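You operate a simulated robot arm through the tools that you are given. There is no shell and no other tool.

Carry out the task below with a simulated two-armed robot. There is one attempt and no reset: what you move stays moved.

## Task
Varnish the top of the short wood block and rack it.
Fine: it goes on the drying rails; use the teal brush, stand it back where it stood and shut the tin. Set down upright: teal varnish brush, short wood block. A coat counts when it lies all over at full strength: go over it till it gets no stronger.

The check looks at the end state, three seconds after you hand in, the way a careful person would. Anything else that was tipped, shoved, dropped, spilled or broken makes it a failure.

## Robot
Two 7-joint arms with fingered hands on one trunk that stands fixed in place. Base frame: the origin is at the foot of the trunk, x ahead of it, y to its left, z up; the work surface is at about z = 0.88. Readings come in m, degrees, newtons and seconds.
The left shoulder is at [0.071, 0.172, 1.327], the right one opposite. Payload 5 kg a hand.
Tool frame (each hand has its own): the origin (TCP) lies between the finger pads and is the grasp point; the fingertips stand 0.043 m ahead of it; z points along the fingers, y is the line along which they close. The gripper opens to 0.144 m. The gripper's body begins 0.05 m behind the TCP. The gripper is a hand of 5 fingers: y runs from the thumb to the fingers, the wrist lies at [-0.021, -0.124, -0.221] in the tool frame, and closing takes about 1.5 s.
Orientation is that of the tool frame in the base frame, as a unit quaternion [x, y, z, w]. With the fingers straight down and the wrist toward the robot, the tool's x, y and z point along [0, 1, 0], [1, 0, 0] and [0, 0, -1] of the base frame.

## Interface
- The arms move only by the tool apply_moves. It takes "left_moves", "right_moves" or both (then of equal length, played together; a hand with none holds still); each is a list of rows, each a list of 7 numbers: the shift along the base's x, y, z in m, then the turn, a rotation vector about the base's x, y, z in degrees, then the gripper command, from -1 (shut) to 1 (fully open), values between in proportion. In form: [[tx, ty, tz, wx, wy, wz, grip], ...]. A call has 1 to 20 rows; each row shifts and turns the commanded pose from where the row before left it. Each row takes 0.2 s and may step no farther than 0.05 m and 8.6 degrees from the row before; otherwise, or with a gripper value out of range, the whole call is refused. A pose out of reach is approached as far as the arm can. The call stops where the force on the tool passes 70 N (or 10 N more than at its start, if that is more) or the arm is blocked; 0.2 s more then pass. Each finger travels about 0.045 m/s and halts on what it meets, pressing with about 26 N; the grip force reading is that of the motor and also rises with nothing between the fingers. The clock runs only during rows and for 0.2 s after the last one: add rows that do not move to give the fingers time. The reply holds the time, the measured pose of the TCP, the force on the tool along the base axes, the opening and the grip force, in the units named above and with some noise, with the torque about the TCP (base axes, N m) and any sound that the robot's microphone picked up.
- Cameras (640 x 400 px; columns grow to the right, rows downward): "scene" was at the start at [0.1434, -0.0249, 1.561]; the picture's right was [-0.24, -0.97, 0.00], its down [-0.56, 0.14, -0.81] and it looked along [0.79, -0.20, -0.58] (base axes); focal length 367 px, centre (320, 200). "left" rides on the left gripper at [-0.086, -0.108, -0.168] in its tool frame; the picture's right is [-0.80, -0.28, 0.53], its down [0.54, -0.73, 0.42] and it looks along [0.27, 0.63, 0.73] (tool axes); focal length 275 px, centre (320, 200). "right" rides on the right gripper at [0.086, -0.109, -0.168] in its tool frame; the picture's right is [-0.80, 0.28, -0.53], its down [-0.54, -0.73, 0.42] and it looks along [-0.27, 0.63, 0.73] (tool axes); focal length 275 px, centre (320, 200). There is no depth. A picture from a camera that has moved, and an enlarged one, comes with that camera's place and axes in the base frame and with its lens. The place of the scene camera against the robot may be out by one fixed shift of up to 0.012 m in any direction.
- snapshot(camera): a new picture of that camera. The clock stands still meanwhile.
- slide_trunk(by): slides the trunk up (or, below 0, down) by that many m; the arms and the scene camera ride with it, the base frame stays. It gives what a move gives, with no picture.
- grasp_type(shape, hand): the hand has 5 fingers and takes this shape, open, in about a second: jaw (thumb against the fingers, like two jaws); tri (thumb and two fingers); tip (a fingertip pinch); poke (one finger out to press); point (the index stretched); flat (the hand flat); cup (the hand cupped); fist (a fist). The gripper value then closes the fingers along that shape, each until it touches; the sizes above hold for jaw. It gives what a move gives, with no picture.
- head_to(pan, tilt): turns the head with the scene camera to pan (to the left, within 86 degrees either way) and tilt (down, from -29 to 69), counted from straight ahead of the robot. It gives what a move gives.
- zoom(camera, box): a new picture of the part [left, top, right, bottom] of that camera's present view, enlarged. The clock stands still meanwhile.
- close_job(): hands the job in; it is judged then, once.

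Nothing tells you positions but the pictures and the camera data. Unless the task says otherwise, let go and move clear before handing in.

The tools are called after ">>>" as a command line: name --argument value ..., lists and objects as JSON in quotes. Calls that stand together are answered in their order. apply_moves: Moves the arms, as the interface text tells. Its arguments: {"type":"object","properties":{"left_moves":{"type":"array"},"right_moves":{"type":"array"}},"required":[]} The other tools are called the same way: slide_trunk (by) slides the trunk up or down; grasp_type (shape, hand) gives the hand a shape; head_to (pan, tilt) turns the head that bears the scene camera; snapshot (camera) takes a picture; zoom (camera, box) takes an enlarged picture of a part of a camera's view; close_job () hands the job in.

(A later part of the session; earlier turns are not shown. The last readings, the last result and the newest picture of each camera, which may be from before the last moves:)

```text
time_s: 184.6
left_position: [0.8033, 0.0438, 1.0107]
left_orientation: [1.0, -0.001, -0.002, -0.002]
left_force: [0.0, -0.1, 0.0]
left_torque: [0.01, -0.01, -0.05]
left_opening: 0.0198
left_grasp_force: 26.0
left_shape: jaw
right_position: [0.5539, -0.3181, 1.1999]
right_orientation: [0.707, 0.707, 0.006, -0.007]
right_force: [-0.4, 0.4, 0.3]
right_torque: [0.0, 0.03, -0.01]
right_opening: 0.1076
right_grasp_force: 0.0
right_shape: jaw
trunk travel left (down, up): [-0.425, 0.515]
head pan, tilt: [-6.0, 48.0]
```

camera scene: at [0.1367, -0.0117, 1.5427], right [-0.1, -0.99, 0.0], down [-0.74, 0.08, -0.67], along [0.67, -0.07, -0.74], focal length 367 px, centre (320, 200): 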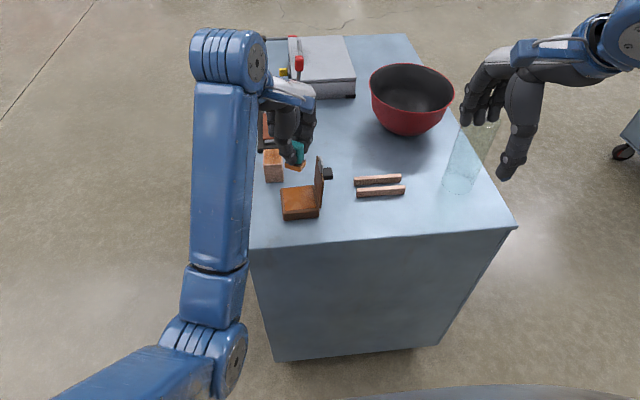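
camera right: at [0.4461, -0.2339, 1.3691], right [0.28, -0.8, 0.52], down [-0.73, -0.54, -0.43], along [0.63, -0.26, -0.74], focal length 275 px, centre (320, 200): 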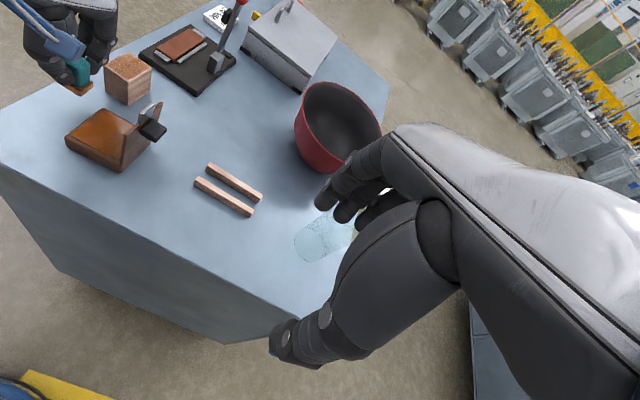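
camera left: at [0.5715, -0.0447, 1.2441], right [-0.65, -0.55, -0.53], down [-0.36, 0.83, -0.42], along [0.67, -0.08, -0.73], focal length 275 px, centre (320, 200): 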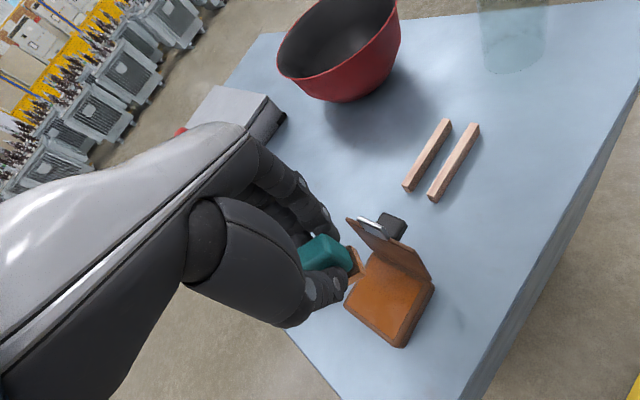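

Barely touching. I'll press 0.6 mm more and raster.

>>> apply_moves --left_moves '[[-0.003, -0.002, -0.0007, 0, 0, 0, -1], [0.0085, 0, -0.0002, 0, 0, 0, -1], [0.0085, 0, -0.0002, 0, 0, 0, -1], [0.0085, 0, -0.0002, 0, 0, 0, -1], [0.0085, 0, -0.0002, 0, 0, 0, -1], [0, -0.008, 0, 0, 0, 0, -1], [-0.0085, 0, 0.0002, 0, 0, 0, -1], [-0.0085, 0, 0.0002, 0, 0, 0, -1], [-0.0085, 0, 0.0002, 0, 0, 0, -1], [-0.0085, 0, 0.0002, 0, 0, 0, -1], [0, -0.008, 0, 0, 0, 0, -1], [0.0085, 0, -0.0002, 0, 0, 0, -1], [0.0085, 0, -0.0002, 0, 0, 0, -1], [0.0085, 0, -0.0002, 0, 0, 0, -1], [0.0085, 0, -0.0002, 0, 0, 0, -1], [0, -0.006, 0, 0, 0, 0, -1], [-0.0085, 0, 0.0002, 0, 0, 0, -1], [-0.0085, 0, 0.0002, 0, 0, 0, -1], [-0.0085, 0, 0.0002, 0, 0, 0, -1], [-0.0085, 0, 0.0002, 0, 0, 0, -1]]'

>>> zoom --camera "scene" --box '[250, 135, 310, 190]'

```text
time_s: 188.8
left_position: [0.7997, 0.0164, 1.0081]
left_orientation: [1.0, -0.001, -0.001, -0.002]
left_force: [1.5, 0.4, 5.4]
left_torque: [-0.07, -0.15, 0.04]
left_opening: 0.02
left_grasp_force: 25.7
left_shape: jaw
right_position: [0.5532, -0.3184, 1.2005]
right_orientation: [0.707, 0.707, 0.006, -0.006]
right_force: [0.9, -0.3, -0.4]
right_torque: [-0.05, -0.03, 0.02]
right_opening: 0.1077
right_grasp_force: 0.0
right_shape: jaw
trunk travel left (down, up): [-0.425, 0.515]
head pan, tilt: [-6.0, 48.0]
```

```text
7.27 times, centred on (280, 162) of scene
camera zoom: at [0.1358, -0.0116, 1.5428], right [-0.1, -0.99, 0.0], down [-0.74, 0.08, -0.67], along [0.67, -0.07, -0.74], focal length 2669 px, centre (611, 473)
```

zoom: 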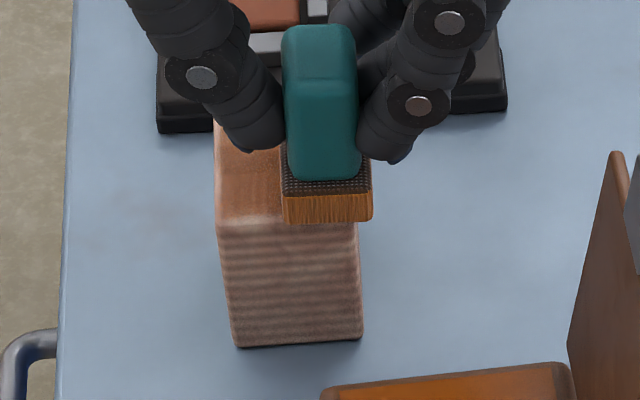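

Reverse raster, then I'll lift to the same inspection pose.

>>> apply_moves --left_moves '[[0.0085, 0.001, -0.0001, 0, 0, 0, -1], [0.0085, 0, -0.0001, 0, 0, 0, -1], [0.0085, 0, -0.0001, 0, 0, 0, -1], [0.0085, 0, -0.0001, 0, 0, 0, -1], [0, 0.007, 0, 0, 0, 0, -1], [-0.0085, 0, 0.0002, 0, 0, 0, -1], [-0.0085, 0, 0.0002, 0, 0, 0, -1], [-0.0085, 0, 0.0002, 0, 0, 0, -1], [-0.0085, 0, 0.0002, 0, 0, 0, -1], [0, 0.008, 0, 0, 0, 0, -1], [0.0085, 0, -0.0002, 0, 0, 0, -1], [0.0085, 0, -0.0002, 0, 0, 0, -1], [0.0085, 0, -0.0002, 0, 0, 0, -1], [0.0085, 0, -0.0002, 0, 0, 0, -1], [0, 0.007, 0, 0, 0, 0, -1], [-0.0085, 0, 0.0002, 0, 0, 0, -1], [-0.0085, 0, 0.0002, 0, 0, 0, -1], [-0.0085, 0, 0.0002, 0, 0, 0, -1], [-0.0085, 0, 0.0002, 0, 0, 0, -1]]'

>>> apply_moves --left_moves '[[0, -0.001, 0.004, 0, 0, 0, -1], [0, 0, 0.02, 0, 0, 0, -1], [0, 0, 0.04, 0, 0, 0, -1], [0, 0.03, 0.025, 0, 0, 0, -1], [0, 0.04, 0.008, 0, 0, 0, -1]]'

>>> zoom --camera "scene" --box '[266, 146, 290, 166]'

>>> zoom --camera "right" --box '[104, 48, 154, 86]'

>>> zoom --camera "scene" --box '[250, 135, 310, 190]'

```text
time_s: 192.8
left_position: [0.7982, 0.0416, 1.0097]
left_orientation: [1.0, 0.0, -0.002, -0.001]
left_force: [0.4, 0.1, 2.1]
left_torque: [0.0, -0.02, -0.05]
left_opening: 0.02
left_grasp_force: 26.4
left_shape: jaw
right_position: [0.5547, -0.318, 1.2006]
right_orientation: [0.707, 0.707, 0.006, -0.007]
right_force: [0.5, 0.4, 0.5]
right_torque: [-0.01, -0.03, -0.01]
right_opening: 0.1078
right_grasp_force: 0.1
right_shape: jaw
trunk travel left (down, up): [-0.425, 0.515]
head pan, tilt: [-6.0, 48.0]
```

```text
time_s: 193.9
left_position: [0.7975, 0.1112, 1.1064]
left_orientation: [1.0, -0.002, -0.002, -0.001]
left_force: [1.4, 0.3, -0.9]
left_torque: [-0.05, -0.01, 0.0]
left_opening: 0.02
left_grasp_force: 25.9
left_shape: jaw
right_position: [0.5536, -0.3164, 1.2001]
right_orientation: [0.707, 0.707, 0.006, -0.006]
right_force: [0.2, 0.9, 0.3]
right_torque: [-0.02, -0.02, -0.02]
right_opening: 0.1076
right_grasp_force: 0.1
right_shape: jaw
trunk travel left (down, up): [-0.425, 0.515]
head pan, tilt: [-6.0, 48.0]
```

```text
16.00 times, centred on (278, 156) of scene
camera zoom: at [0.1365, -0.0095, 1.5427], right [-0.1, -0.99, 0.0], down [-0.74, 0.08, -0.67], along [0.67, -0.07, -0.74], focal length 5873 px, centre (992, 904)
```

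zoom: 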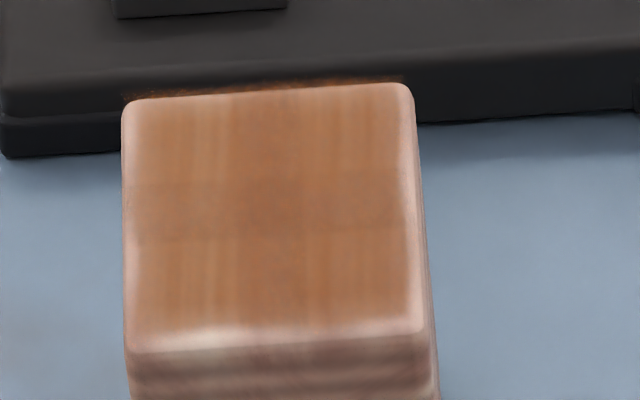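

```text
10.53 times, centred on (129, 67) of right
camera zoom: at [0.4459, -0.2322, 1.3695], right [0.28, -0.8, 0.52], down [-0.73, -0.54, -0.43], along [0.63, -0.26, -0.74], focal length 2898 px, centre (2330, 1600)
```

zoom: 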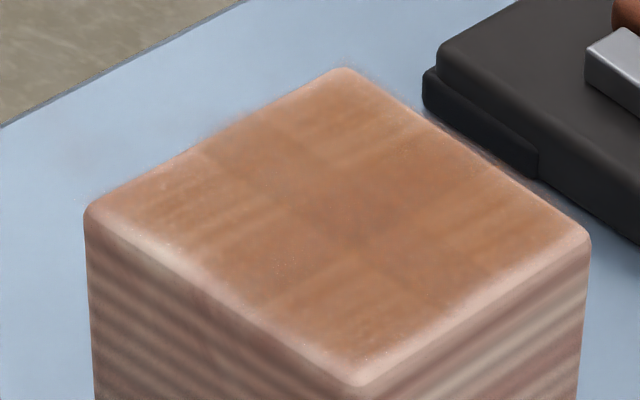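

```text
7.27 times, centred on (280, 162) of scene
camera zoom: at [0.1365, -0.0095, 1.5427], right [-0.1, -0.99, 0.0], down [-0.74, 0.08, -0.67], along [0.67, -0.07, -0.74], focal length 2669 px, centre (611, 473)
```

zoom: 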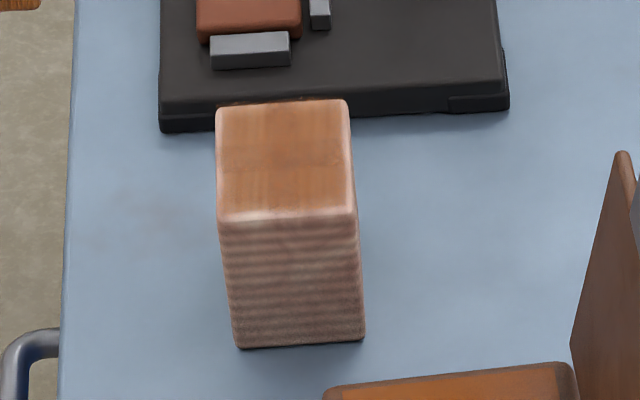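

The colour matches the last inspection, with all four corners alike and no stronger, so the coat is at full strength. Now I'll carry the brush back to where it stood at (0.855, −0.098).

>>> apply_moves --left_moves '[[0.0105, -0.0418, -0.002, 0, 0, 0, -1], [0.0105, -0.0418, -0.002, 0, 0, 0, -1], [0.0105, -0.0418, -0.002, 0, 0, 0, -1], [0.0105, -0.0418, -0.002, 0, 0, 0, -1], [0.0105, -0.0418, -0.002, 0, 0, 0, -1], [0, 0, -0.03, 0, 0, 0, -1], [0, 0, -0.03, 0, 0, 0, -1], [0, 0, -0.025, 0, 0, 0, -1], [0, 0, 0, 0, 0, 0, -1]]'

>>> zoom --camera "left" --box '[260, 170, 420, 350]'

>>> zoom --camera "scene" --box '[270, 80, 380, 190]'

>>> zoom --camera "right" --box '[130, 0, 290, 150]'

```text
time_s: 195.9
left_position: [0.8511, -0.0981, 1.011]
left_orientation: [1.0, -0.001, -0.001, -0.001]
left_force: [-0.2, -0.7, 0.3]
left_torque: [-0.02, 0.02, 0.01]
left_opening: 0.0201
left_grasp_force: 26.1
left_shape: jaw
right_position: [0.5539, -0.3184, 1.1996]
right_orientation: [0.707, 0.707, 0.006, -0.006]
right_force: [0.3, -0.6, 0.3]
right_torque: [0.0, 0.01, 0.02]
right_opening: 0.1077
right_grasp_force: 0.0
right_shape: jaw
trunk travel left (down, up): [-0.425, 0.515]
head pan, tilt: [-6.0, 48.0]
```

```text
2.22 times, centred on (340, 260) of left
camera zoom: at [0.7657, 0.0105, 1.1795], right [-0.8, 0.29, -0.53], down [0.54, 0.73, -0.42], along [0.26, -0.62, -0.73], focal length 612 px, centre (276, 67)
```

zoom: 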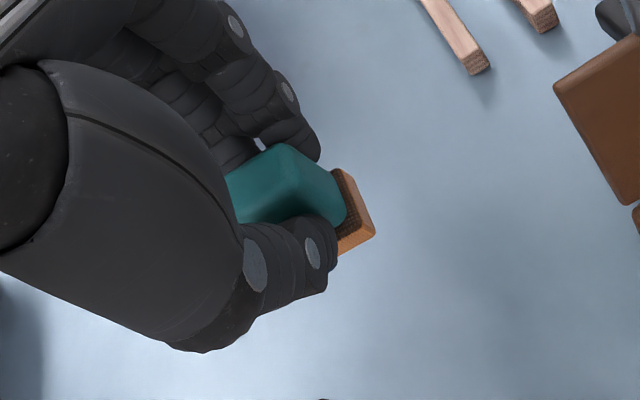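

```text
3.64 times, centred on (325, 135) of scene
camera zoom: at [0.1365, -0.0113, 1.5428], right [-0.1, -0.99, 0.0], down [-0.74, 0.08, -0.67], along [0.67, -0.07, -0.74], focal length 1335 px, centre (302, 436)
```

zoom: 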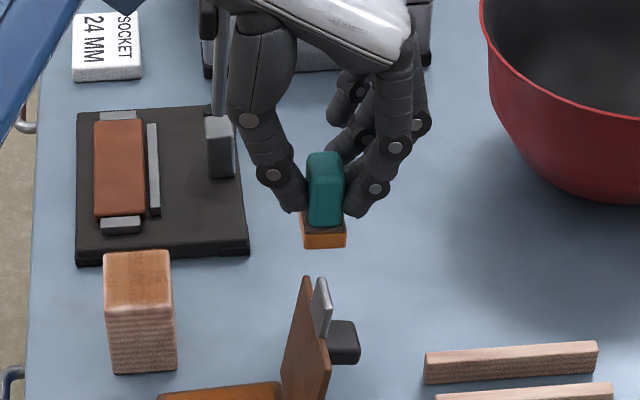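

```text
2.67 times, centred on (210, 75) of right
camera zoom: at [0.446, -0.2336, 1.3692], right [0.28, -0.8, 0.52], down [-0.73, -0.54, -0.43], along [0.63, -0.26, -0.74], focal length 734 px, centre (613, 533)
```

zoom: 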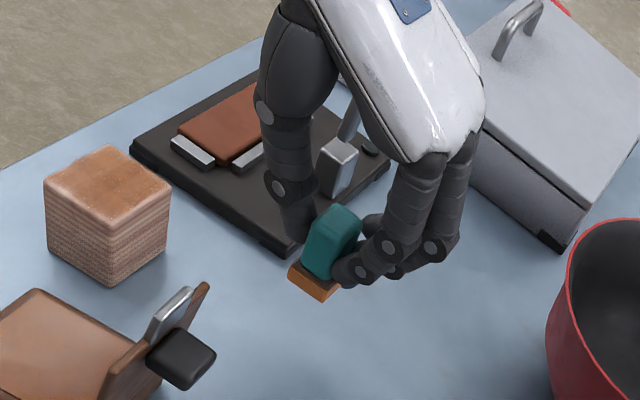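

The brush is over its original spot. I'll lower to just above the bench and then to touchdown.

>>> apply_moves --left_moves '[[0, 0, -0.025, 0, 0, 0, -1], [0, 0, -0.02, 0, 0, 0, -1], [0, 0, -0.01, 0, 0, 0, -1], [0, 0, -0.003, 0, 0, 0, -1], [0, 0, 0, 0, 0, 0, -1]]'

```text
time_s: 197.2
left_position: [0.8514, -0.0991, 0.9532]
left_orientation: [1.0, -0.001, -0.002, -0.002]
left_force: [-0.2, -0.5, -1.5]
left_torque: [-0.03, 0.03, -0.03]
left_opening: 0.0202
left_grasp_force: 25.6
left_shape: jaw
right_position: [0.5548, -0.3182, 1.1995]
right_orientation: [0.707, 0.707, 0.005, -0.006]
right_force: [0.4, -0.6, 0.6]
right_torque: [-0.03, 0.0, 0.01]
right_opening: 0.1075
right_grasp_force: 0.2
right_shape: jaw
trunk travel left (down, up): [-0.425, 0.515]
head pan, tilt: [-6.0, 48.0]
```

>>> apply_moves --left_moves '[[0, 0, -0.002, 0, 0, 0, -1], [0, 0, -0.002, 0, 0, 0, -1], [0, 0, -0.001, 0, 0, 0, -1], [0, 0, 0, 0, 0, 0, -1]]'

```text
time_s: 198.2
left_position: [0.852, -0.0988, 0.9489]
left_orientation: [1.0, -0.001, -0.002, -0.001]
left_force: [-0.1, -0.3, -1.4]
left_torque: [0.03, -0.02, -0.02]
left_opening: 0.0201
left_grasp_force: 26.6
left_shape: jaw
right_position: [0.5539, -0.3182, 1.1995]
right_orientation: [0.707, 0.707, 0.007, -0.006]
right_force: [0.5, -0.9, 1.1]
right_torque: [0.0, 0.02, -0.01]
right_opening: 0.1075
right_grasp_force: 0.1
right_shape: jaw
trunk travel left (down, up): [-0.425, 0.515]
head pan, tilt: [-6.0, 48.0]
```

>>> apply_moves --left_moves '[[-0.001, 0, -0.001, 0, 0, 0, -1], [0, 0, -0.001, 0, 0, 0, -1], [0, 0, 0, 0, 0, 0, -1]]'

```text
time_s: 198.9
left_position: [0.8508, -0.0993, 0.9472]
left_orientation: [1.0, -0.001, -0.002, -0.001]
left_force: [0.1, 1.4, 3.5]
left_torque: [-0.02, 0.0, 0.02]
left_opening: 0.0203
left_grasp_force: 26.0
left_shape: jaw
right_position: [0.5536, -0.3194, 1.1996]
right_orientation: [0.707, 0.707, 0.007, -0.007]
right_force: [-0.6, 1.1, -0.2]
right_torque: [0.01, -0.03, -0.04]
right_opening: 0.1078
right_grasp_force: 0.1
right_shape: jaw
trunk travel left (down, up): [-0.425, 0.515]
head pan, tilt: [-6.0, 48.0]
```

The brush is standing on the bench. I'll open the fingers gradually.

>>> apply_moves --left_moves '[[0, 0, 0.0004, 0, 0, 0, -0.72], [0, 0, 0, 0, 0, 0, -0.65], [0, 0, 0, 0, 0, 0, -0.5], [0, 0, 0, 0, 0, 0, -0.3], [0, 0, 0, 0, 0, 0, 0], [0, 0, 0, 0, 0, 0, 0], [0, 0, 0, 0, 0, 0, 0]]'

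>>> zoom --camera "left" --box '[260, 170, 420, 350]'

>>> zoom --camera "scene" --box '[270, 80, 380, 190]'

```text
time_s: 200.6
left_position: [0.8515, -0.1001, 0.9481]
left_orientation: [1.0, -0.001, -0.002, -0.001]
left_force: [0.7, -1.0, -0.3]
left_torque: [0.01, 0.01, -0.02]
left_opening: 0.0713
left_grasp_force: 0.1
left_shape: jaw
right_position: [0.5535, -0.3178, 1.1989]
right_orientation: [0.707, 0.707, 0.006, -0.006]
right_force: [0.7, 0.3, 0.3]
right_torque: [-0.01, 0.02, -0.01]
right_opening: 0.1078
right_grasp_force: 0.1
right_shape: jaw
trunk travel left (down, up): [-0.425, 0.515]
head pan, tilt: [-6.0, 48.0]
```

```text
2.22 times, centred on (340, 260) of left
camera zoom: at [0.7665, 0.0094, 1.1159], right [-0.8, 0.29, -0.53], down [0.54, 0.73, -0.42], along [0.26, -0.62, -0.73], focal length 612 px, centre (276, 67)
```

zoom: 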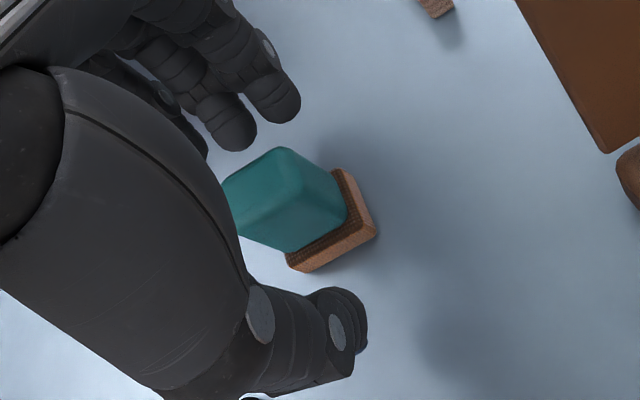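

```text
3.64 times, centred on (325, 135) of scene
camera zoom: at [0.1366, -0.0119, 1.5427], right [-0.1, -0.99, 0.0], down [-0.74, 0.08, -0.67], along [0.67, -0.07, -0.74], focal length 1335 px, centre (302, 436)
```

zoom: 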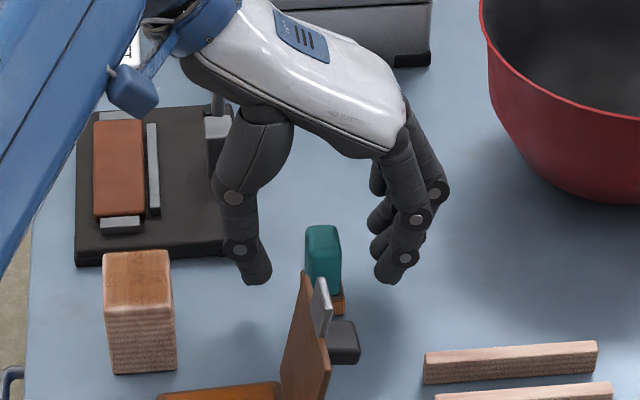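

The brush stands upright within 2 mm of its original place. I'll raise the left hand straight up and move it clear.

>>> apply_moves --left_moves '[[0, 0, 0.02, 0, 0, 0, 0], [0, 0, 0.03, 0, 0, 0, 0], [0, 0, 0.04, 0, 0, 0, 0], [0, 0, 0.04, 0, 0, 0, 0.3], [-0.01, 0.045, 0.01, 0, 0, 0, 0.6], [-0.01, 0.048, 0, 0, 0, 0, 1], [-0.01, 0.048, 0, 0, 0, 0, 1], [-0.01, 0.048, 0, 0, 0, 0, 1], [-0.01, 0.048, 0, 0, 0, 0, 1]]'

>>> snapshot --camera "scene"

>>> zoom --camera "scene" --box '[240, 120, 380, 230]'

>>> zoom --camera "right" --box '[50, 40, 270, 220]'

>>> snapshot --camera "left"

```text
time_s: 202.6
left_position: [0.7989, 0.139, 1.0868]
left_orientation: [1.0, -0.002, -0.002, 0.0]
left_force: [-1.3, 0.6, 0.5]
left_torque: [0.0, -0.02, -0.02]
left_opening: 0.1438
left_grasp_force: 0.1
left_shape: jaw
right_position: [0.5541, -0.3163, 1.2007]
right_orientation: [0.707, 0.707, 0.006, -0.006]
right_force: [-0.8, 0.9, 0.7]
right_torque: [-0.03, -0.05, -0.04]
right_opening: 0.1078
right_grasp_force: 0.0
right_shape: jaw
trunk travel left (down, up): [-0.425, 0.515]
head pan, tilt: [-6.0, 48.0]
```

```text
taken
camera scene: at [0.1359, -0.0091, 1.5428], right [-0.11, -0.99, 0.0], down [-0.74, 0.08, -0.67], along [0.67, -0.07, -0.74], focal length 367 px, centre (320, 200)
```

scene: 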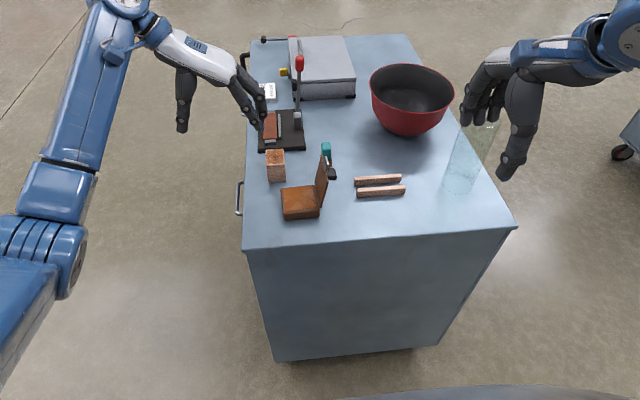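

```text
3.64 times, centred on (310, 175) of scene
camera zoom: at [0.1359, -0.0091, 1.5428], right [-0.11, -0.99, 0.0], down [-0.74, 0.08, -0.67], along [0.67, -0.07, -0.74], focal length 1335 px, centre (356, 291)
```

zoom: 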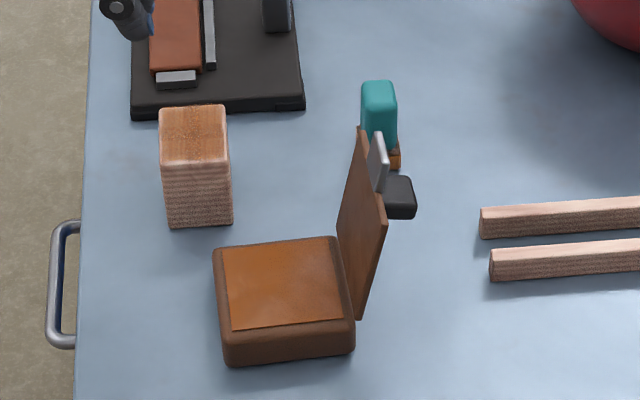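

```text
2.22 times, centred on (160, 130) of right
camera zoom: at [0.4453, -0.2319, 1.3698], right [0.28, -0.8, 0.52], down [-0.73, -0.54, -0.43], along [0.63, -0.26, -0.74], focal length 612 px, centre (676, 356)
```

zoom: 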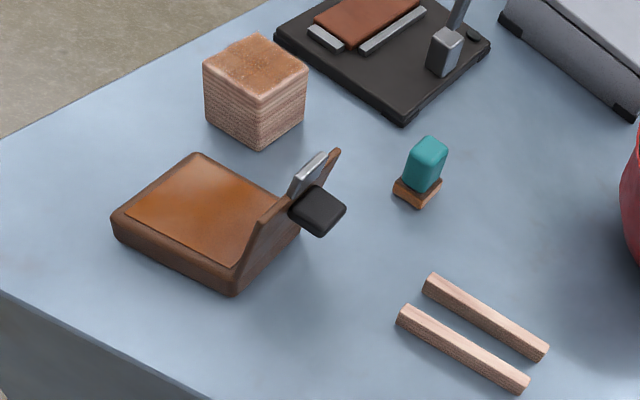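

```text
taken
camera left: at [0.715, 0.247, 1.256], right [-0.8, 0.29, -0.53], down [0.54, 0.72, -0.42], along [0.26, -0.63, -0.73], focal length 275 px, centre (320, 200)
```

left: 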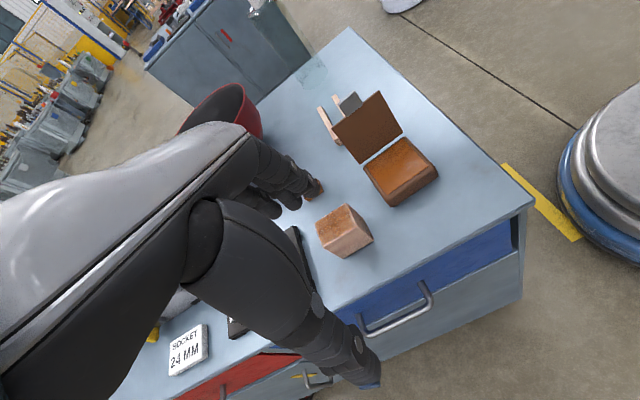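

The lid now leans a bit further back, and everything else stands well. Before racking I'll shut the tin, since its open lid would be in the way. First I'll bring the right hand back to the knob by the same path it left.

>>> apply_moves --right_moves '[[0.005, 0.012, -0.006, 8, 0, 0, 0.2], [0.005, 0.012, -0.006, 8, 0, 0, 0.2], [0.005, 0.012, -0.006, 8, 0, 0, 0.2], [0.005, 0.012, -0.006, 8, 0, 0, 0.2], [0.005, 0.012, -0.006, 8, 0, 0, 0.2], [0.005, 0.012, -0.006, 8, 0, 0, 0.2], [0.005, 0.012, -0.006, 8, 0, 0, 0.2], [0.005, 0.012, -0.006, 8, 0, 0, 0.2], [0.005, 0.012, -0.006, 0, 0, 0, 0.2], [0.005, 0.012, -0.006, 0, 0, 0, 0.2], [0.02, 0, -0.04, 8, 0, 0, 0.2], [0.02, 0, -0.04, 8, 0, 0, 0.2], [0.02, 0, -0.035, 5, 0, 0, 0.2], [0.02, 0.005, -0.025, 0, 0, 0, 0.2], [0, 0, 0, 0, 0, 0, 0.2]]'

>>> snapshot --camera "scene"

>>> zoom --camera "scene" --box '[240, 120, 420, 230]'

>>> snapshot --camera "right"

```text
time_s: 205.8
left_position: [0.7989, 0.1366, 1.0874]
left_orientation: [1.0, -0.001, -0.002, -0.001]
left_force: [0.0, -0.6, 0.5]
left_torque: [0.04, -0.03, -0.04]
left_opening: 0.1441
left_grasp_force: 0.0
left_shape: jaw
right_position: [0.684, -0.1919, 0.9993]
right_orientation: [0.517, 0.517, 0.482, -0.482]
right_force: [0.0, 0.4, 0.0]
right_torque: [0.0, 0.0, -0.02]
right_opening: 0.0869
right_grasp_force: 0.1
right_shape: jaw
trunk travel left (down, up): [-0.425, 0.515]
head pan, tilt: [-6.0, 48.0]
```

```text
taken
camera scene: at [0.1357, -0.0119, 1.5428], right [-0.1, -0.99, 0.0], down [-0.74, 0.08, -0.67], along [0.67, -0.07, -0.74], focal length 367 px, centre (320, 200)
```

scene: 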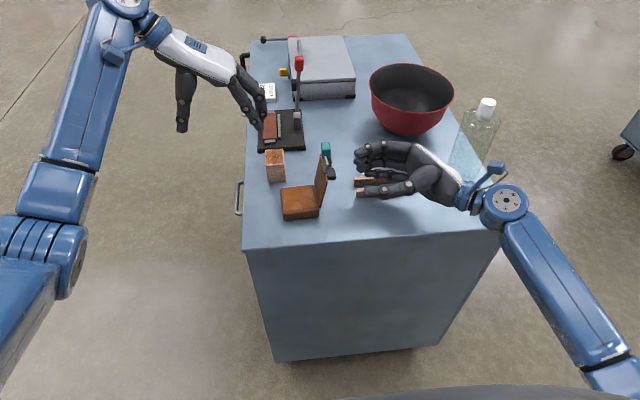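

```text
3.56 times, centred on (330, 175) of scene
camera zoom: at [0.1357, -0.0119, 1.5428], right [-0.1, -0.99, 0.0], down [-0.74, 0.08, -0.67], along [0.67, -0.07, -0.74], focal length 1305 px, centre (284, 289)
```

zoom: 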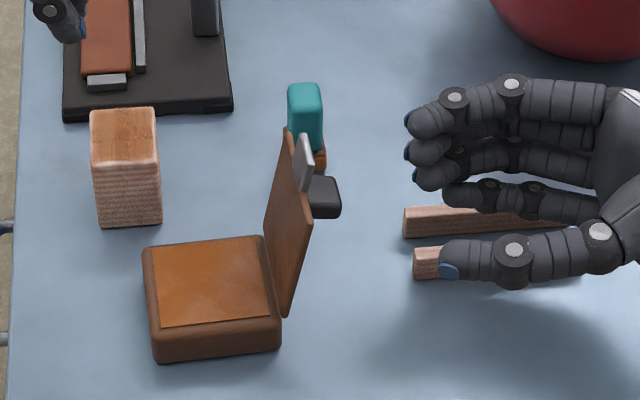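

```text
taken
camera right: at [0.5757, -0.3527, 1.0973], right [0.28, -0.59, -0.76], down [-0.73, 0.38, -0.57], along [0.63, 0.71, -0.32], focal length 275 px, centre (320, 200)
```

right: 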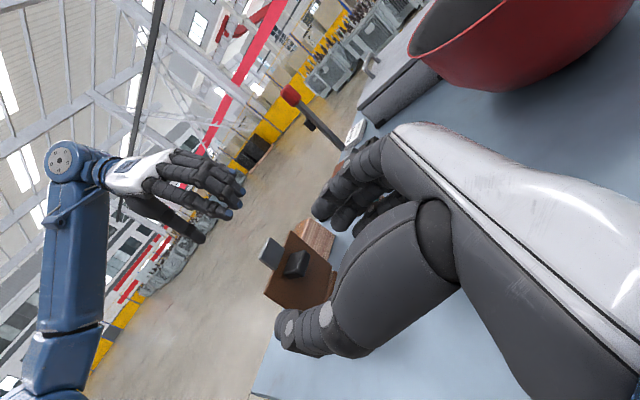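

The knob is at about (0.707, −0.098, 0.981), between thumb and index. I'll align and slide the open hand around it.

>>> apply_moves --right_moves '[[0.012, 0.01, -0.008, 0, 0, 0, 0.1], [0.011, 0.01, -0.008, 0, 0, 0, 0], [0, 0.014, 0, 0, 0, 0, -0.1], [0, 0.014, 0, 0, 0, 0, -0.1], [0, 0.012, 0, 0, 0, 0, -0.1], [0, 0, 0, 0, 0, 0, -0.1]]'

>>> zoom --camera "scene" --box '[270, 120, 390, 210]'

>>> zoom --camera "right" --box '[230, 170, 390, 360]'

```text
time_s: 207.2
left_position: [0.7999, 0.1371, 1.0875]
left_orientation: [1.0, -0.001, -0.002, -0.002]
left_force: [-0.4, 0.2, 1.0]
left_torque: [0.01, -0.01, 0.01]
left_opening: 0.1441
left_grasp_force: 0.1
left_shape: jaw
right_position: [0.7086, -0.1329, 0.9847]
right_orientation: [0.517, 0.516, 0.483, -0.483]
right_force: [0.1, 0.1, -0.4]
right_torque: [0.0, 0.01, -0.01]
right_opening: 0.0653
right_grasp_force: 0.1
right_shape: jaw
trunk travel left (down, up): [-0.425, 0.515]
head pan, tilt: [-6.0, 48.0]
```

```text
4.44 times, centred on (330, 165) of scene
camera zoom: at [0.1365, -0.0119, 1.5427], right [-0.1, -0.99, 0.0], down [-0.74, 0.08, -0.67], along [0.67, -0.07, -0.74], focal length 1631 px, centre (276, 356)
```

zoom: 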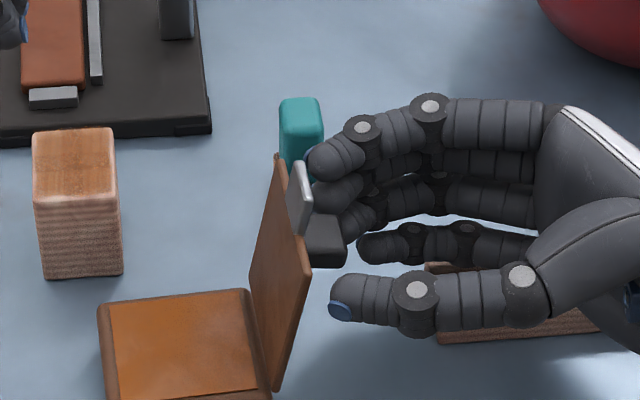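

```text
2.11 times, centred on (310, 265) of right
camera zoom: at [0.5994, -0.2934, 1.0827], right [0.28, -0.59, -0.76], down [-0.73, 0.38, -0.57], along [0.63, 0.71, -0.32], focal length 580 px, centre (341, 63)
```

zoom: 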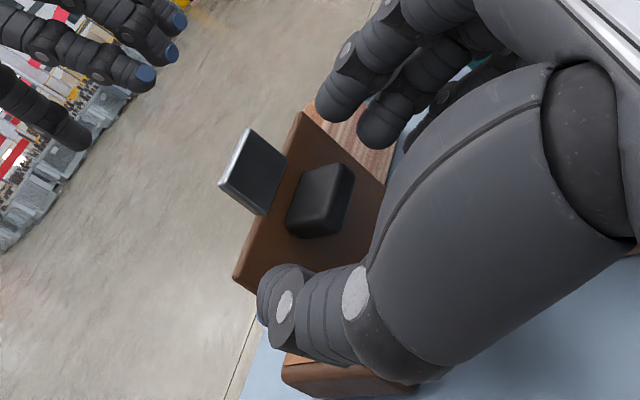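

Thumb and index straddle the knob. I'll close gently on it.

>>> apply_moves --right_moves '[[0, 0, 0, 0, 0, 0, -0.4], [0, 0, 0, 0, 0, 0, -0.6], [0, 0, 0, 0, 0, 0, -0.8], [0, 0, 0, 0, 0, 0, -1], [0, 0, 0, 0, 0, 0, -1], [0, 0, 0, 0, 0, 0, -1]]'

>>> zoom --camera "scene" --box '[240, 120, 380, 230]'

>>> zoom --camera "right" --box '[230, 170, 390, 360]'

```text
time_s: 208.6
left_position: [0.8011, 0.1353, 1.0864]
left_orientation: [1.0, -0.001, -0.001, -0.002]
left_force: [0.6, 0.4, 0.3]
left_torque: [0.02, -0.03, 0.0]
left_opening: 0.1438
left_grasp_force: 0.1
left_shape: jaw
right_position: [0.7077, -0.1329, 0.9853]
right_orientation: [0.517, 0.517, 0.482, -0.482]
right_force: [-2.0, -2.0, 0.1]
right_torque: [0.0, -0.12, 0.0]
right_opening: 0.0148
right_grasp_force: 25.5
right_shape: jaw
trunk travel left (down, up): [-0.425, 0.515]
head pan, tilt: [-6.0, 48.0]
```

```text
3.64 times, centred on (310, 175) of scene
camera zoom: at [0.1362, -0.0118, 1.5428], right [-0.1, -0.99, 0.0], down [-0.74, 0.08, -0.67], along [0.67, -0.07, -0.74], focal length 1335 px, centre (356, 291)
```

zoom: 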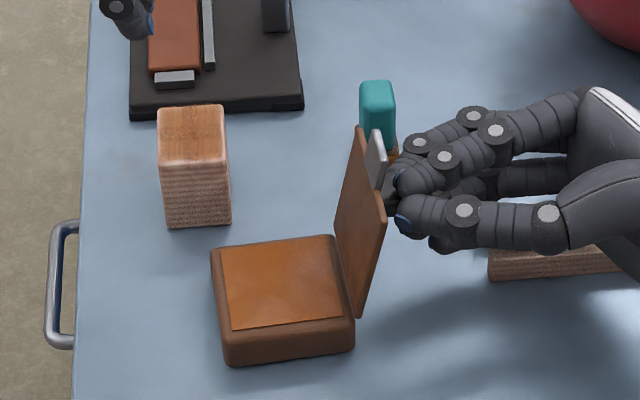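

```text
2.11 times, centred on (310, 265) of right
camera zoom: at [0.599, -0.2933, 1.0828], right [0.28, -0.59, -0.76], down [-0.73, 0.38, -0.57], along [0.63, 0.71, -0.32], focal length 580 px, centre (341, 63)
```

zoom: 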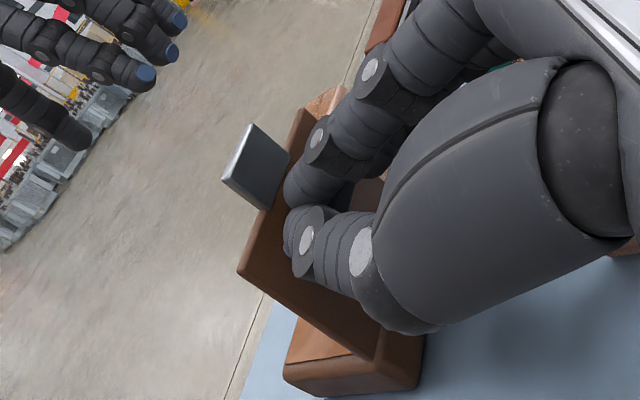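

The opening is too small (15 mm), so the pinch went above the knob. I'll reopen, lower about 9 mm, and try again.

>>> apply_moves --right_moves '[[0, 0, 0, 0, 0, 0, -0.6], [0, 0, 0, 0, 0, 0, -0.3], [0, 0, 0, 0, 0, 0, -0.1], [0, 0, 0, 0, 0, 0, -0.1], [0, 0, -0.005, 0, 0, 0, -0.1], [0, 0, -0.005, 0, 0, 0, -0.1], [0, 0, 0, 0, 0, 0, -0.1]]'

>>> zoom --camera "scene" --box '[290, 130, 370, 190]'

>>> zoom --camera "right" --box '[230, 170, 390, 360]'

```text
time_s: 210.2
left_position: [0.7999, 0.1365, 1.0864]
left_orientation: [1.0, -0.001, -0.001, -0.002]
left_force: [0.1, -0.5, -0.5]
left_torque: [0.01, 0.03, -0.02]
left_opening: 0.1441
left_grasp_force: 0.1
left_shape: jaw
right_position: [0.7082, -0.1334, 0.975]
right_orientation: [0.517, 0.517, 0.483, -0.482]
right_force: [-1.1, 0.0, 6.5]
right_torque: [-0.39, -0.21, -0.01]
right_opening: 0.0643
right_grasp_force: 0.0
right_shape: jaw
trunk travel left (down, up): [-0.425, 0.515]
head pan, tilt: [-6.0, 48.0]
```

```text
6.67 times, centred on (330, 160) of scene
camera zoom: at [0.136, -0.0115, 1.5429], right [-0.1, -0.99, 0.0], down [-0.74, 0.08, -0.67], along [0.67, -0.07, -0.74], focal length 2447 px, centre (253, 467)
```

zoom: 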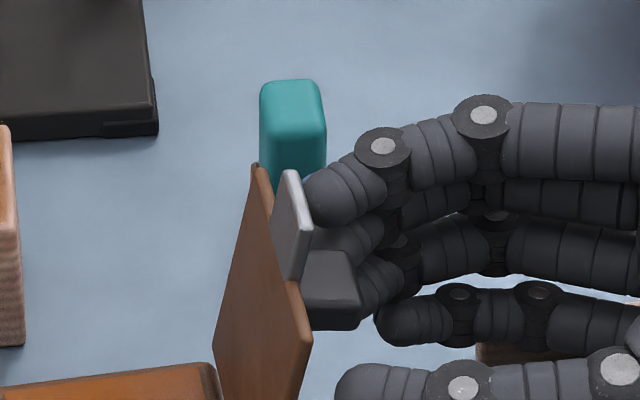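

```text
2.11 times, centred on (310, 265) of right
camera zoom: at [0.5991, -0.2933, 1.0731], right [0.29, -0.59, -0.76], down [-0.72, 0.38, -0.57], along [0.63, 0.71, -0.32], focal length 580 px, centre (341, 63)
```

zoom: 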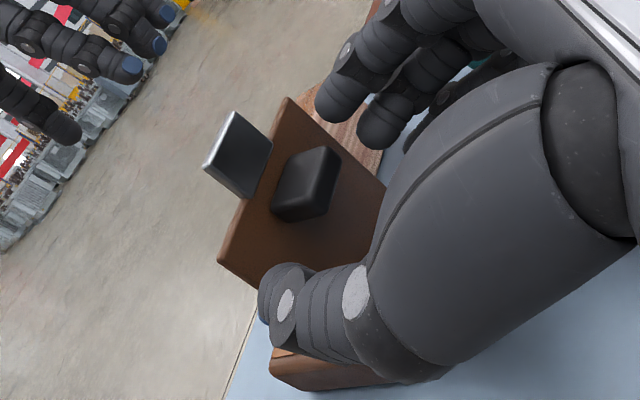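

The hand's lower edge touched the rail tops (6 N), so I'll come up about 4 mm, which also puts the pinch line on the knob, and close there.

>>> apply_moves --right_moves '[[0, 0, 0.0045, 0, 0, 0, -0.1], [0, 0, 0, 0, 0, 0, -0.1]]'

>>> zoom --camera "scene" --box '[320, 150, 430, 220]'

>>> zoom --camera "right" --box '[230, 170, 390, 360]'

```text
time_s: 210.8
left_position: [0.8011, 0.1368, 1.0882]
left_orientation: [1.0, -0.001, -0.001, -0.002]
left_force: [0.1, 0.0, -0.2]
left_torque: [-0.01, -0.01, 0.01]
left_opening: 0.1439
left_grasp_force: 0.0
left_shape: jaw
right_position: [0.7081, -0.1331, 0.9792]
right_orientation: [0.518, 0.517, 0.482, -0.482]
right_force: [0.3, 0.0, -0.4]
right_torque: [-0.07, -0.03, -0.02]
right_opening: 0.0641
right_grasp_force: 0.1
right_shape: jaw
trunk travel left (down, up): [-0.425, 0.515]
head pan, tilt: [-6.0, 48.0]
```

```text
5.71 times, centred on (375, 185) of scene
camera zoom: at [0.1364, -0.0117, 1.5427], right [-0.1, -0.99, 0.0], down [-0.74, 0.08, -0.67], along [0.67, -0.07, -0.74], focal length 2097 px, centre (6, 286)
```

zoom: 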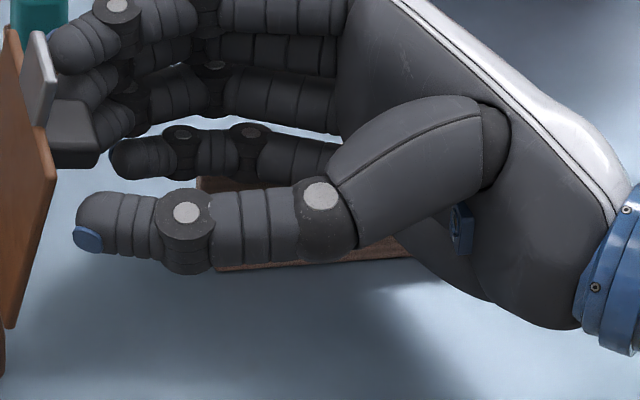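

```text
2.11 times, centred on (310, 265) of right
camera zoom: at [0.5995, -0.2933, 1.0761], right [0.28, -0.59, -0.76], down [-0.73, 0.38, -0.57], along [0.63, 0.71, -0.32], focal length 580 px, centre (341, 63)
```

zoom: 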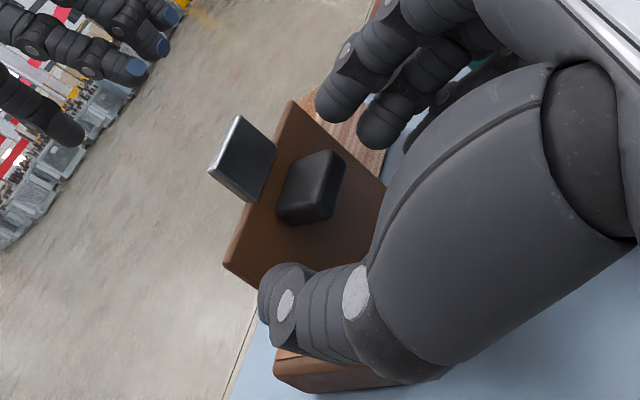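

Contact is gone and the knob is right on the pinch line. Closing.

>>> apply_moves --right_moves '[[0, 0, 0, 0, 0, 0, -0.4], [0, 0, 0, 0, 0, 0, -0.6], [0, 0, 0, 0, 0, 0, -0.8], [0, 0, 0, 0, 0, 0, -1], [0, 0, 0, 0, 0, 0, -1]]'

>>> zoom --camera "scene" --box '[240, 120, 380, 230]'

>>> zoom --camera "right" --box '[230, 170, 390, 360]'

```text
time_s: 211.9
left_position: [0.8002, 0.1367, 1.0873]
left_orientation: [1.0, -0.001, -0.002, -0.002]
left_force: [-1.3, -0.1, -0.5]
left_torque: [-0.01, -0.05, 0.05]
left_opening: 0.144
left_grasp_force: 0.1
left_shape: jaw
right_position: [0.7084, -0.1322, 0.9775]
right_orientation: [0.517, 0.517, 0.483, -0.482]
right_force: [-0.9, 0.7, -0.9]
right_torque: [0.0, 0.05, 0.01]
right_opening: 0.0223
right_grasp_force: 26.3
right_shape: jaw
trunk travel left (down, up): [-0.425, 0.515]
head pan, tilt: [-6.0, 48.0]
```

```text
3.64 times, centred on (310, 175) of scene
camera zoom: at [0.1365, -0.0116, 1.5427], right [-0.1, -0.99, 0.0], down [-0.74, 0.08, -0.67], along [0.67, -0.07, -0.74], focal length 1335 px, centre (356, 291)
```

zoom: 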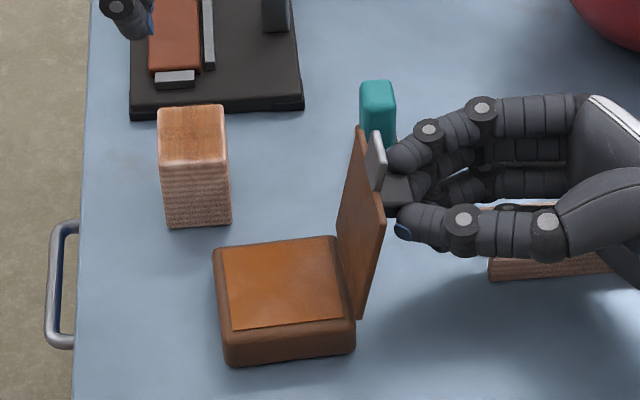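

```text
2.11 times, centred on (310, 265) of right
camera zoom: at [0.5995, -0.2932, 1.0762], right [0.28, -0.59, -0.76], down [-0.73, 0.38, -0.57], along [0.63, 0.71, -0.32], focal length 580 px, centre (341, 63)
```

zoom: 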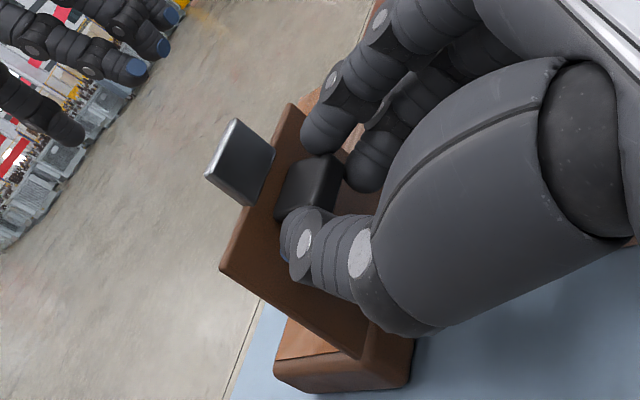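

The knob is gripped properly now (22 mm, 26 N). I'll swing the lid closed along its arc in stages, moving the left hand further away as I go.

>>> apply_moves --left_moves '[[0, 0.025, 0.005, 0, 0, 0, 1], [0, 0.025, 0.005, 0, 0, 0, 1], [0, 0.025, 0.005, 0, 0, 0, 1], [0, 0.025, 0.005, 0, 0, 0, 1], [0, 0, 0, 0, 0, 0, 1]]' --right_moves '[[0, 0.0047, 0.0043, -3.75, 0, 0, -1], [0, 0.0049, 0.004, -3.75, 0, 0, -1], [0, 0.0052, 0.0036, -3.75, 0, 0, -1], [0, 0.0054, 0.0034, -3.75, 0, 0, -1], [0, 0, 0, 0, 0, 0, -1]]'

>>> zoom --camera "scene" --box '[240, 120, 380, 230]'

```text
time_s: 213.2
left_position: [0.802, 0.2364, 1.1087]
left_orientation: [1.0, -0.001, -0.002, -0.002]
left_force: [0.9, -0.7, -0.2]
left_torque: [0.02, 0.02, 0.0]
left_opening: 0.1441
left_grasp_force: 0.0
left_shape: jaw
right_position: [0.7059, -0.1144, 0.9936]
right_orientation: [0.576, 0.576, 0.411, -0.41]
right_force: [-1.4, -0.9, 2.5]
right_torque: [0.13, 0.02, -0.06]
right_opening: 0.0219
right_grasp_force: 25.8
right_shape: jaw
trunk travel left (down, up): [-0.425, 0.515]
head pan, tilt: [-6.0, 48.0]
```

```text
3.64 times, centred on (310, 175) of scene
camera zoom: at [0.1362, -0.0127, 1.5428], right [-0.1, -0.99, 0.0], down [-0.74, 0.08, -0.67], along [0.67, -0.07, -0.74], focal length 1335 px, centre (356, 291)
```

zoom: 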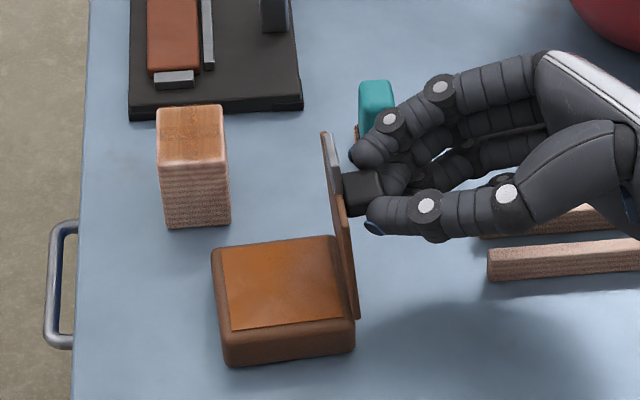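

The lid has passed back to about vertical with small forces, and the tin is steady. Continuing.

>>> apply_moves --right_moves '[[0, 0.0056, 0.003, -3.75, 0, 0, -1], [0, 0.0058, 0.0026, -3.75, 0, 0, -1], [0, 0.006, 0.0022, -3.75, 0, 0, -1], [0, 0.0061, 0.0019, -3.75, 0, 0, -1], [0, 0.0062, 0.0014, -3.75, 0, 0, -1], [0, 0.0062, 0.001, -3.75, 0, 0, -1], [0, 0, 0, 0, 0, 0, -1]]'

>>> zoom --camera "scene" --box '[240, 120, 380, 230]'

```text
time_s: 214.8
left_position: [0.8003, 0.2367, 1.1089]
left_orientation: [1.0, -0.002, -0.001, -0.001]
left_force: [-0.8, -0.5, 0.0]
left_torque: [0.03, -0.03, 0.04]
left_opening: 0.1439
left_grasp_force: 0.0
left_shape: jaw
right_position: [0.7066, -0.0761, 1.0061]
right_orientation: [0.644, 0.646, 0.291, -0.29]
right_force: [-2.8, 0.2, 4.3]
right_torque: [0.12, 0.06, 0.06]
right_opening: 0.0215
right_grasp_force: 25.9
right_shape: jaw
trunk travel left (down, up): [-0.425, 0.515]
head pan, tilt: [-6.0, 48.0]
```

```text
3.64 times, centred on (310, 175) of scene
camera zoom: at [0.1356, -0.0119, 1.5428], right [-0.1, -0.99, 0.0], down [-0.74, 0.08, -0.67], along [0.67, -0.07, -0.74], focal length 1335 px, centre (356, 291)
```

zoom: 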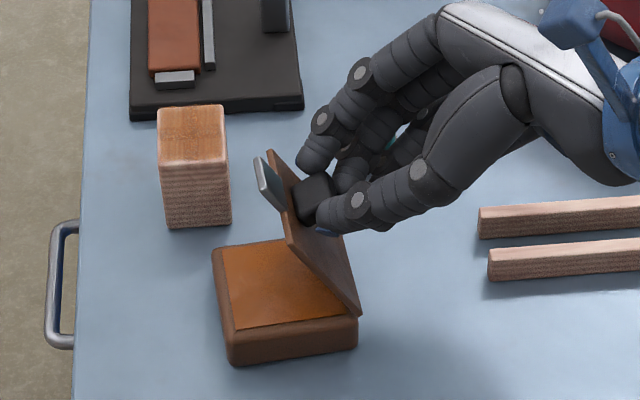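

The lid is at about 58°, with mild upward push only. Continuing down the arc.

>>> apply_moves --right_moves '[[0, 0.0063, 0.0014, -3.75, 0, 0, -1], [0, 0.0064, 0.0006, -3.75, 0, 0, -1], [0, 0.0064, -0.0002, -3.75, 0, 0, -1], [0, 0.0063, -0.0006, -3.75, 0, 0, -1], [0, 0.0063, -0.001, -3.75, 0, 0, -1], [0, 0.0062, -0.0014, -3.75, 0, 0, -1], [0, 0, 0, 0, 0, 0, -1]]'

>>> zoom --camera "scene" --box '[240, 120, 380, 230]'

```text
time_s: 216.3
left_position: [0.8003, 0.2353, 1.1085]
left_orientation: [1.0, 0.0, -0.001, -0.001]
left_force: [0.6, -0.3, 0.1]
left_torque: [0.0, -0.02, 0.01]
left_opening: 0.1441
left_grasp_force: 0.0
left_shape: jaw
right_position: [0.7084, -0.0394, 1.004]
right_orientation: [0.689, 0.689, 0.159, -0.16]
right_force: [-1.2, -0.4, 0.4]
right_torque: [-0.07, 0.0, -0.03]
right_opening: 0.0213
right_grasp_force: 26.3
right_shape: jaw
trunk travel left (down, up): [-0.425, 0.515]
head pan, tilt: [-6.0, 48.0]
```

```text
3.64 times, centred on (310, 175) of scene
camera zoom: at [0.1365, -0.0123, 1.5427], right [-0.1, -0.99, 0.0], down [-0.74, 0.08, -0.67], along [0.67, -0.07, -0.74], focal length 1335 px, centre (356, 291)
```

zoom: 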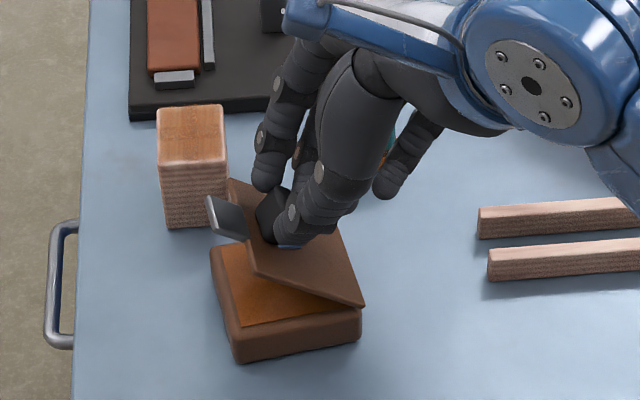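

About 33° open. I'll lower most of the remaining way.

>>> apply_moves --right_moves '[[0, 0.0061, -0.0018, -3.75, 0, 0, -1], [0, 0.0059, -0.0023, -3.75, 0, 0, -1], [0, 0.0058, -0.0027, -3.75, 0, 0, -1], [0, 0.0056, -0.003, -3.75, 0, 0, -1], [0, 0.0054, -0.0034, -3.75, 0, 0, -1], [0, 0.0051, -0.0037, -3.75, 0, 0, -1], [0, 0, 0, 0, 0, 0, -1]]'

>>> zoom --camera "scene" --box '[240, 120, 380, 230]'

>>> zoom --camera "left" --box '[280, 80, 440, 240]'

```text
time_s: 217.9
left_position: [0.8017, 0.236, 1.1078]
left_orientation: [1.0, -0.001, -0.002, -0.002]
left_force: [-0.2, -0.1, -0.4]
left_torque: [-0.03, -0.02, 0.02]
left_opening: 0.1439
left_grasp_force: 0.0
left_shape: jaw
right_position: [0.7082, -0.0053, 0.9885]
right_orientation: [0.706, 0.707, 0.022, -0.022]
right_force: [-0.2, -0.7, 0.2]
right_torque: [0.11, -0.23, -0.07]
right_opening: 0.021
right_grasp_force: 26.0
right_shape: jaw
trunk travel left (down, up): [-0.425, 0.515]
head pan, tilt: [-6.0, 48.0]
```

```text
3.64 times, centred on (310, 175) of scene
camera zoom: at [0.1364, -0.0119, 1.5428], right [-0.1, -0.99, 0.0], down [-0.74, 0.08, -0.67], along [0.67, -0.07, -0.74], focal length 1335 px, centre (356, 291)
```

zoom: 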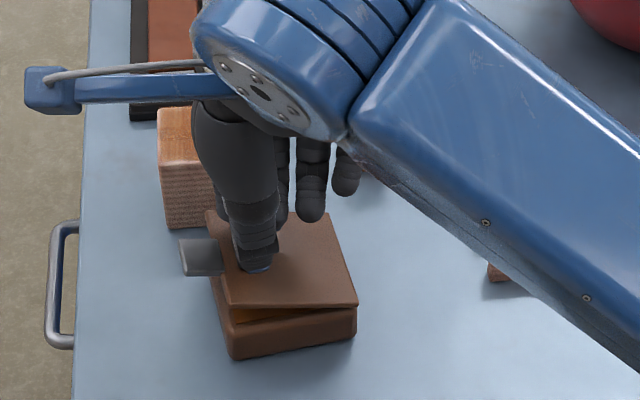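

```text
2.50 times, centred on (360, 160) of left
camera zoom: at [0.7163, 0.3453, 1.277], right [-0.8, 0.29, -0.53], down [0.54, 0.73, -0.42], along [0.26, -0.62, -0.73], focal length 688 px, centre (220, 300)
```

zoom: 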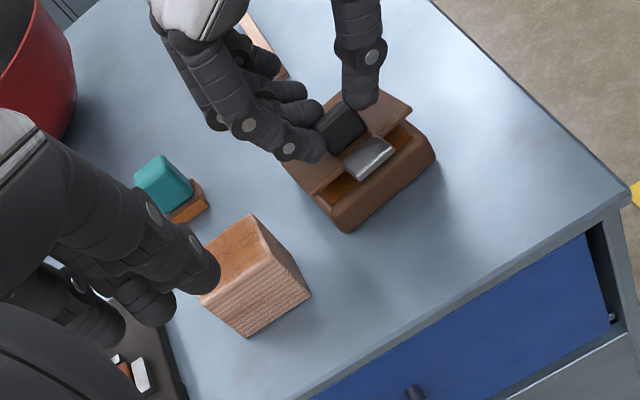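

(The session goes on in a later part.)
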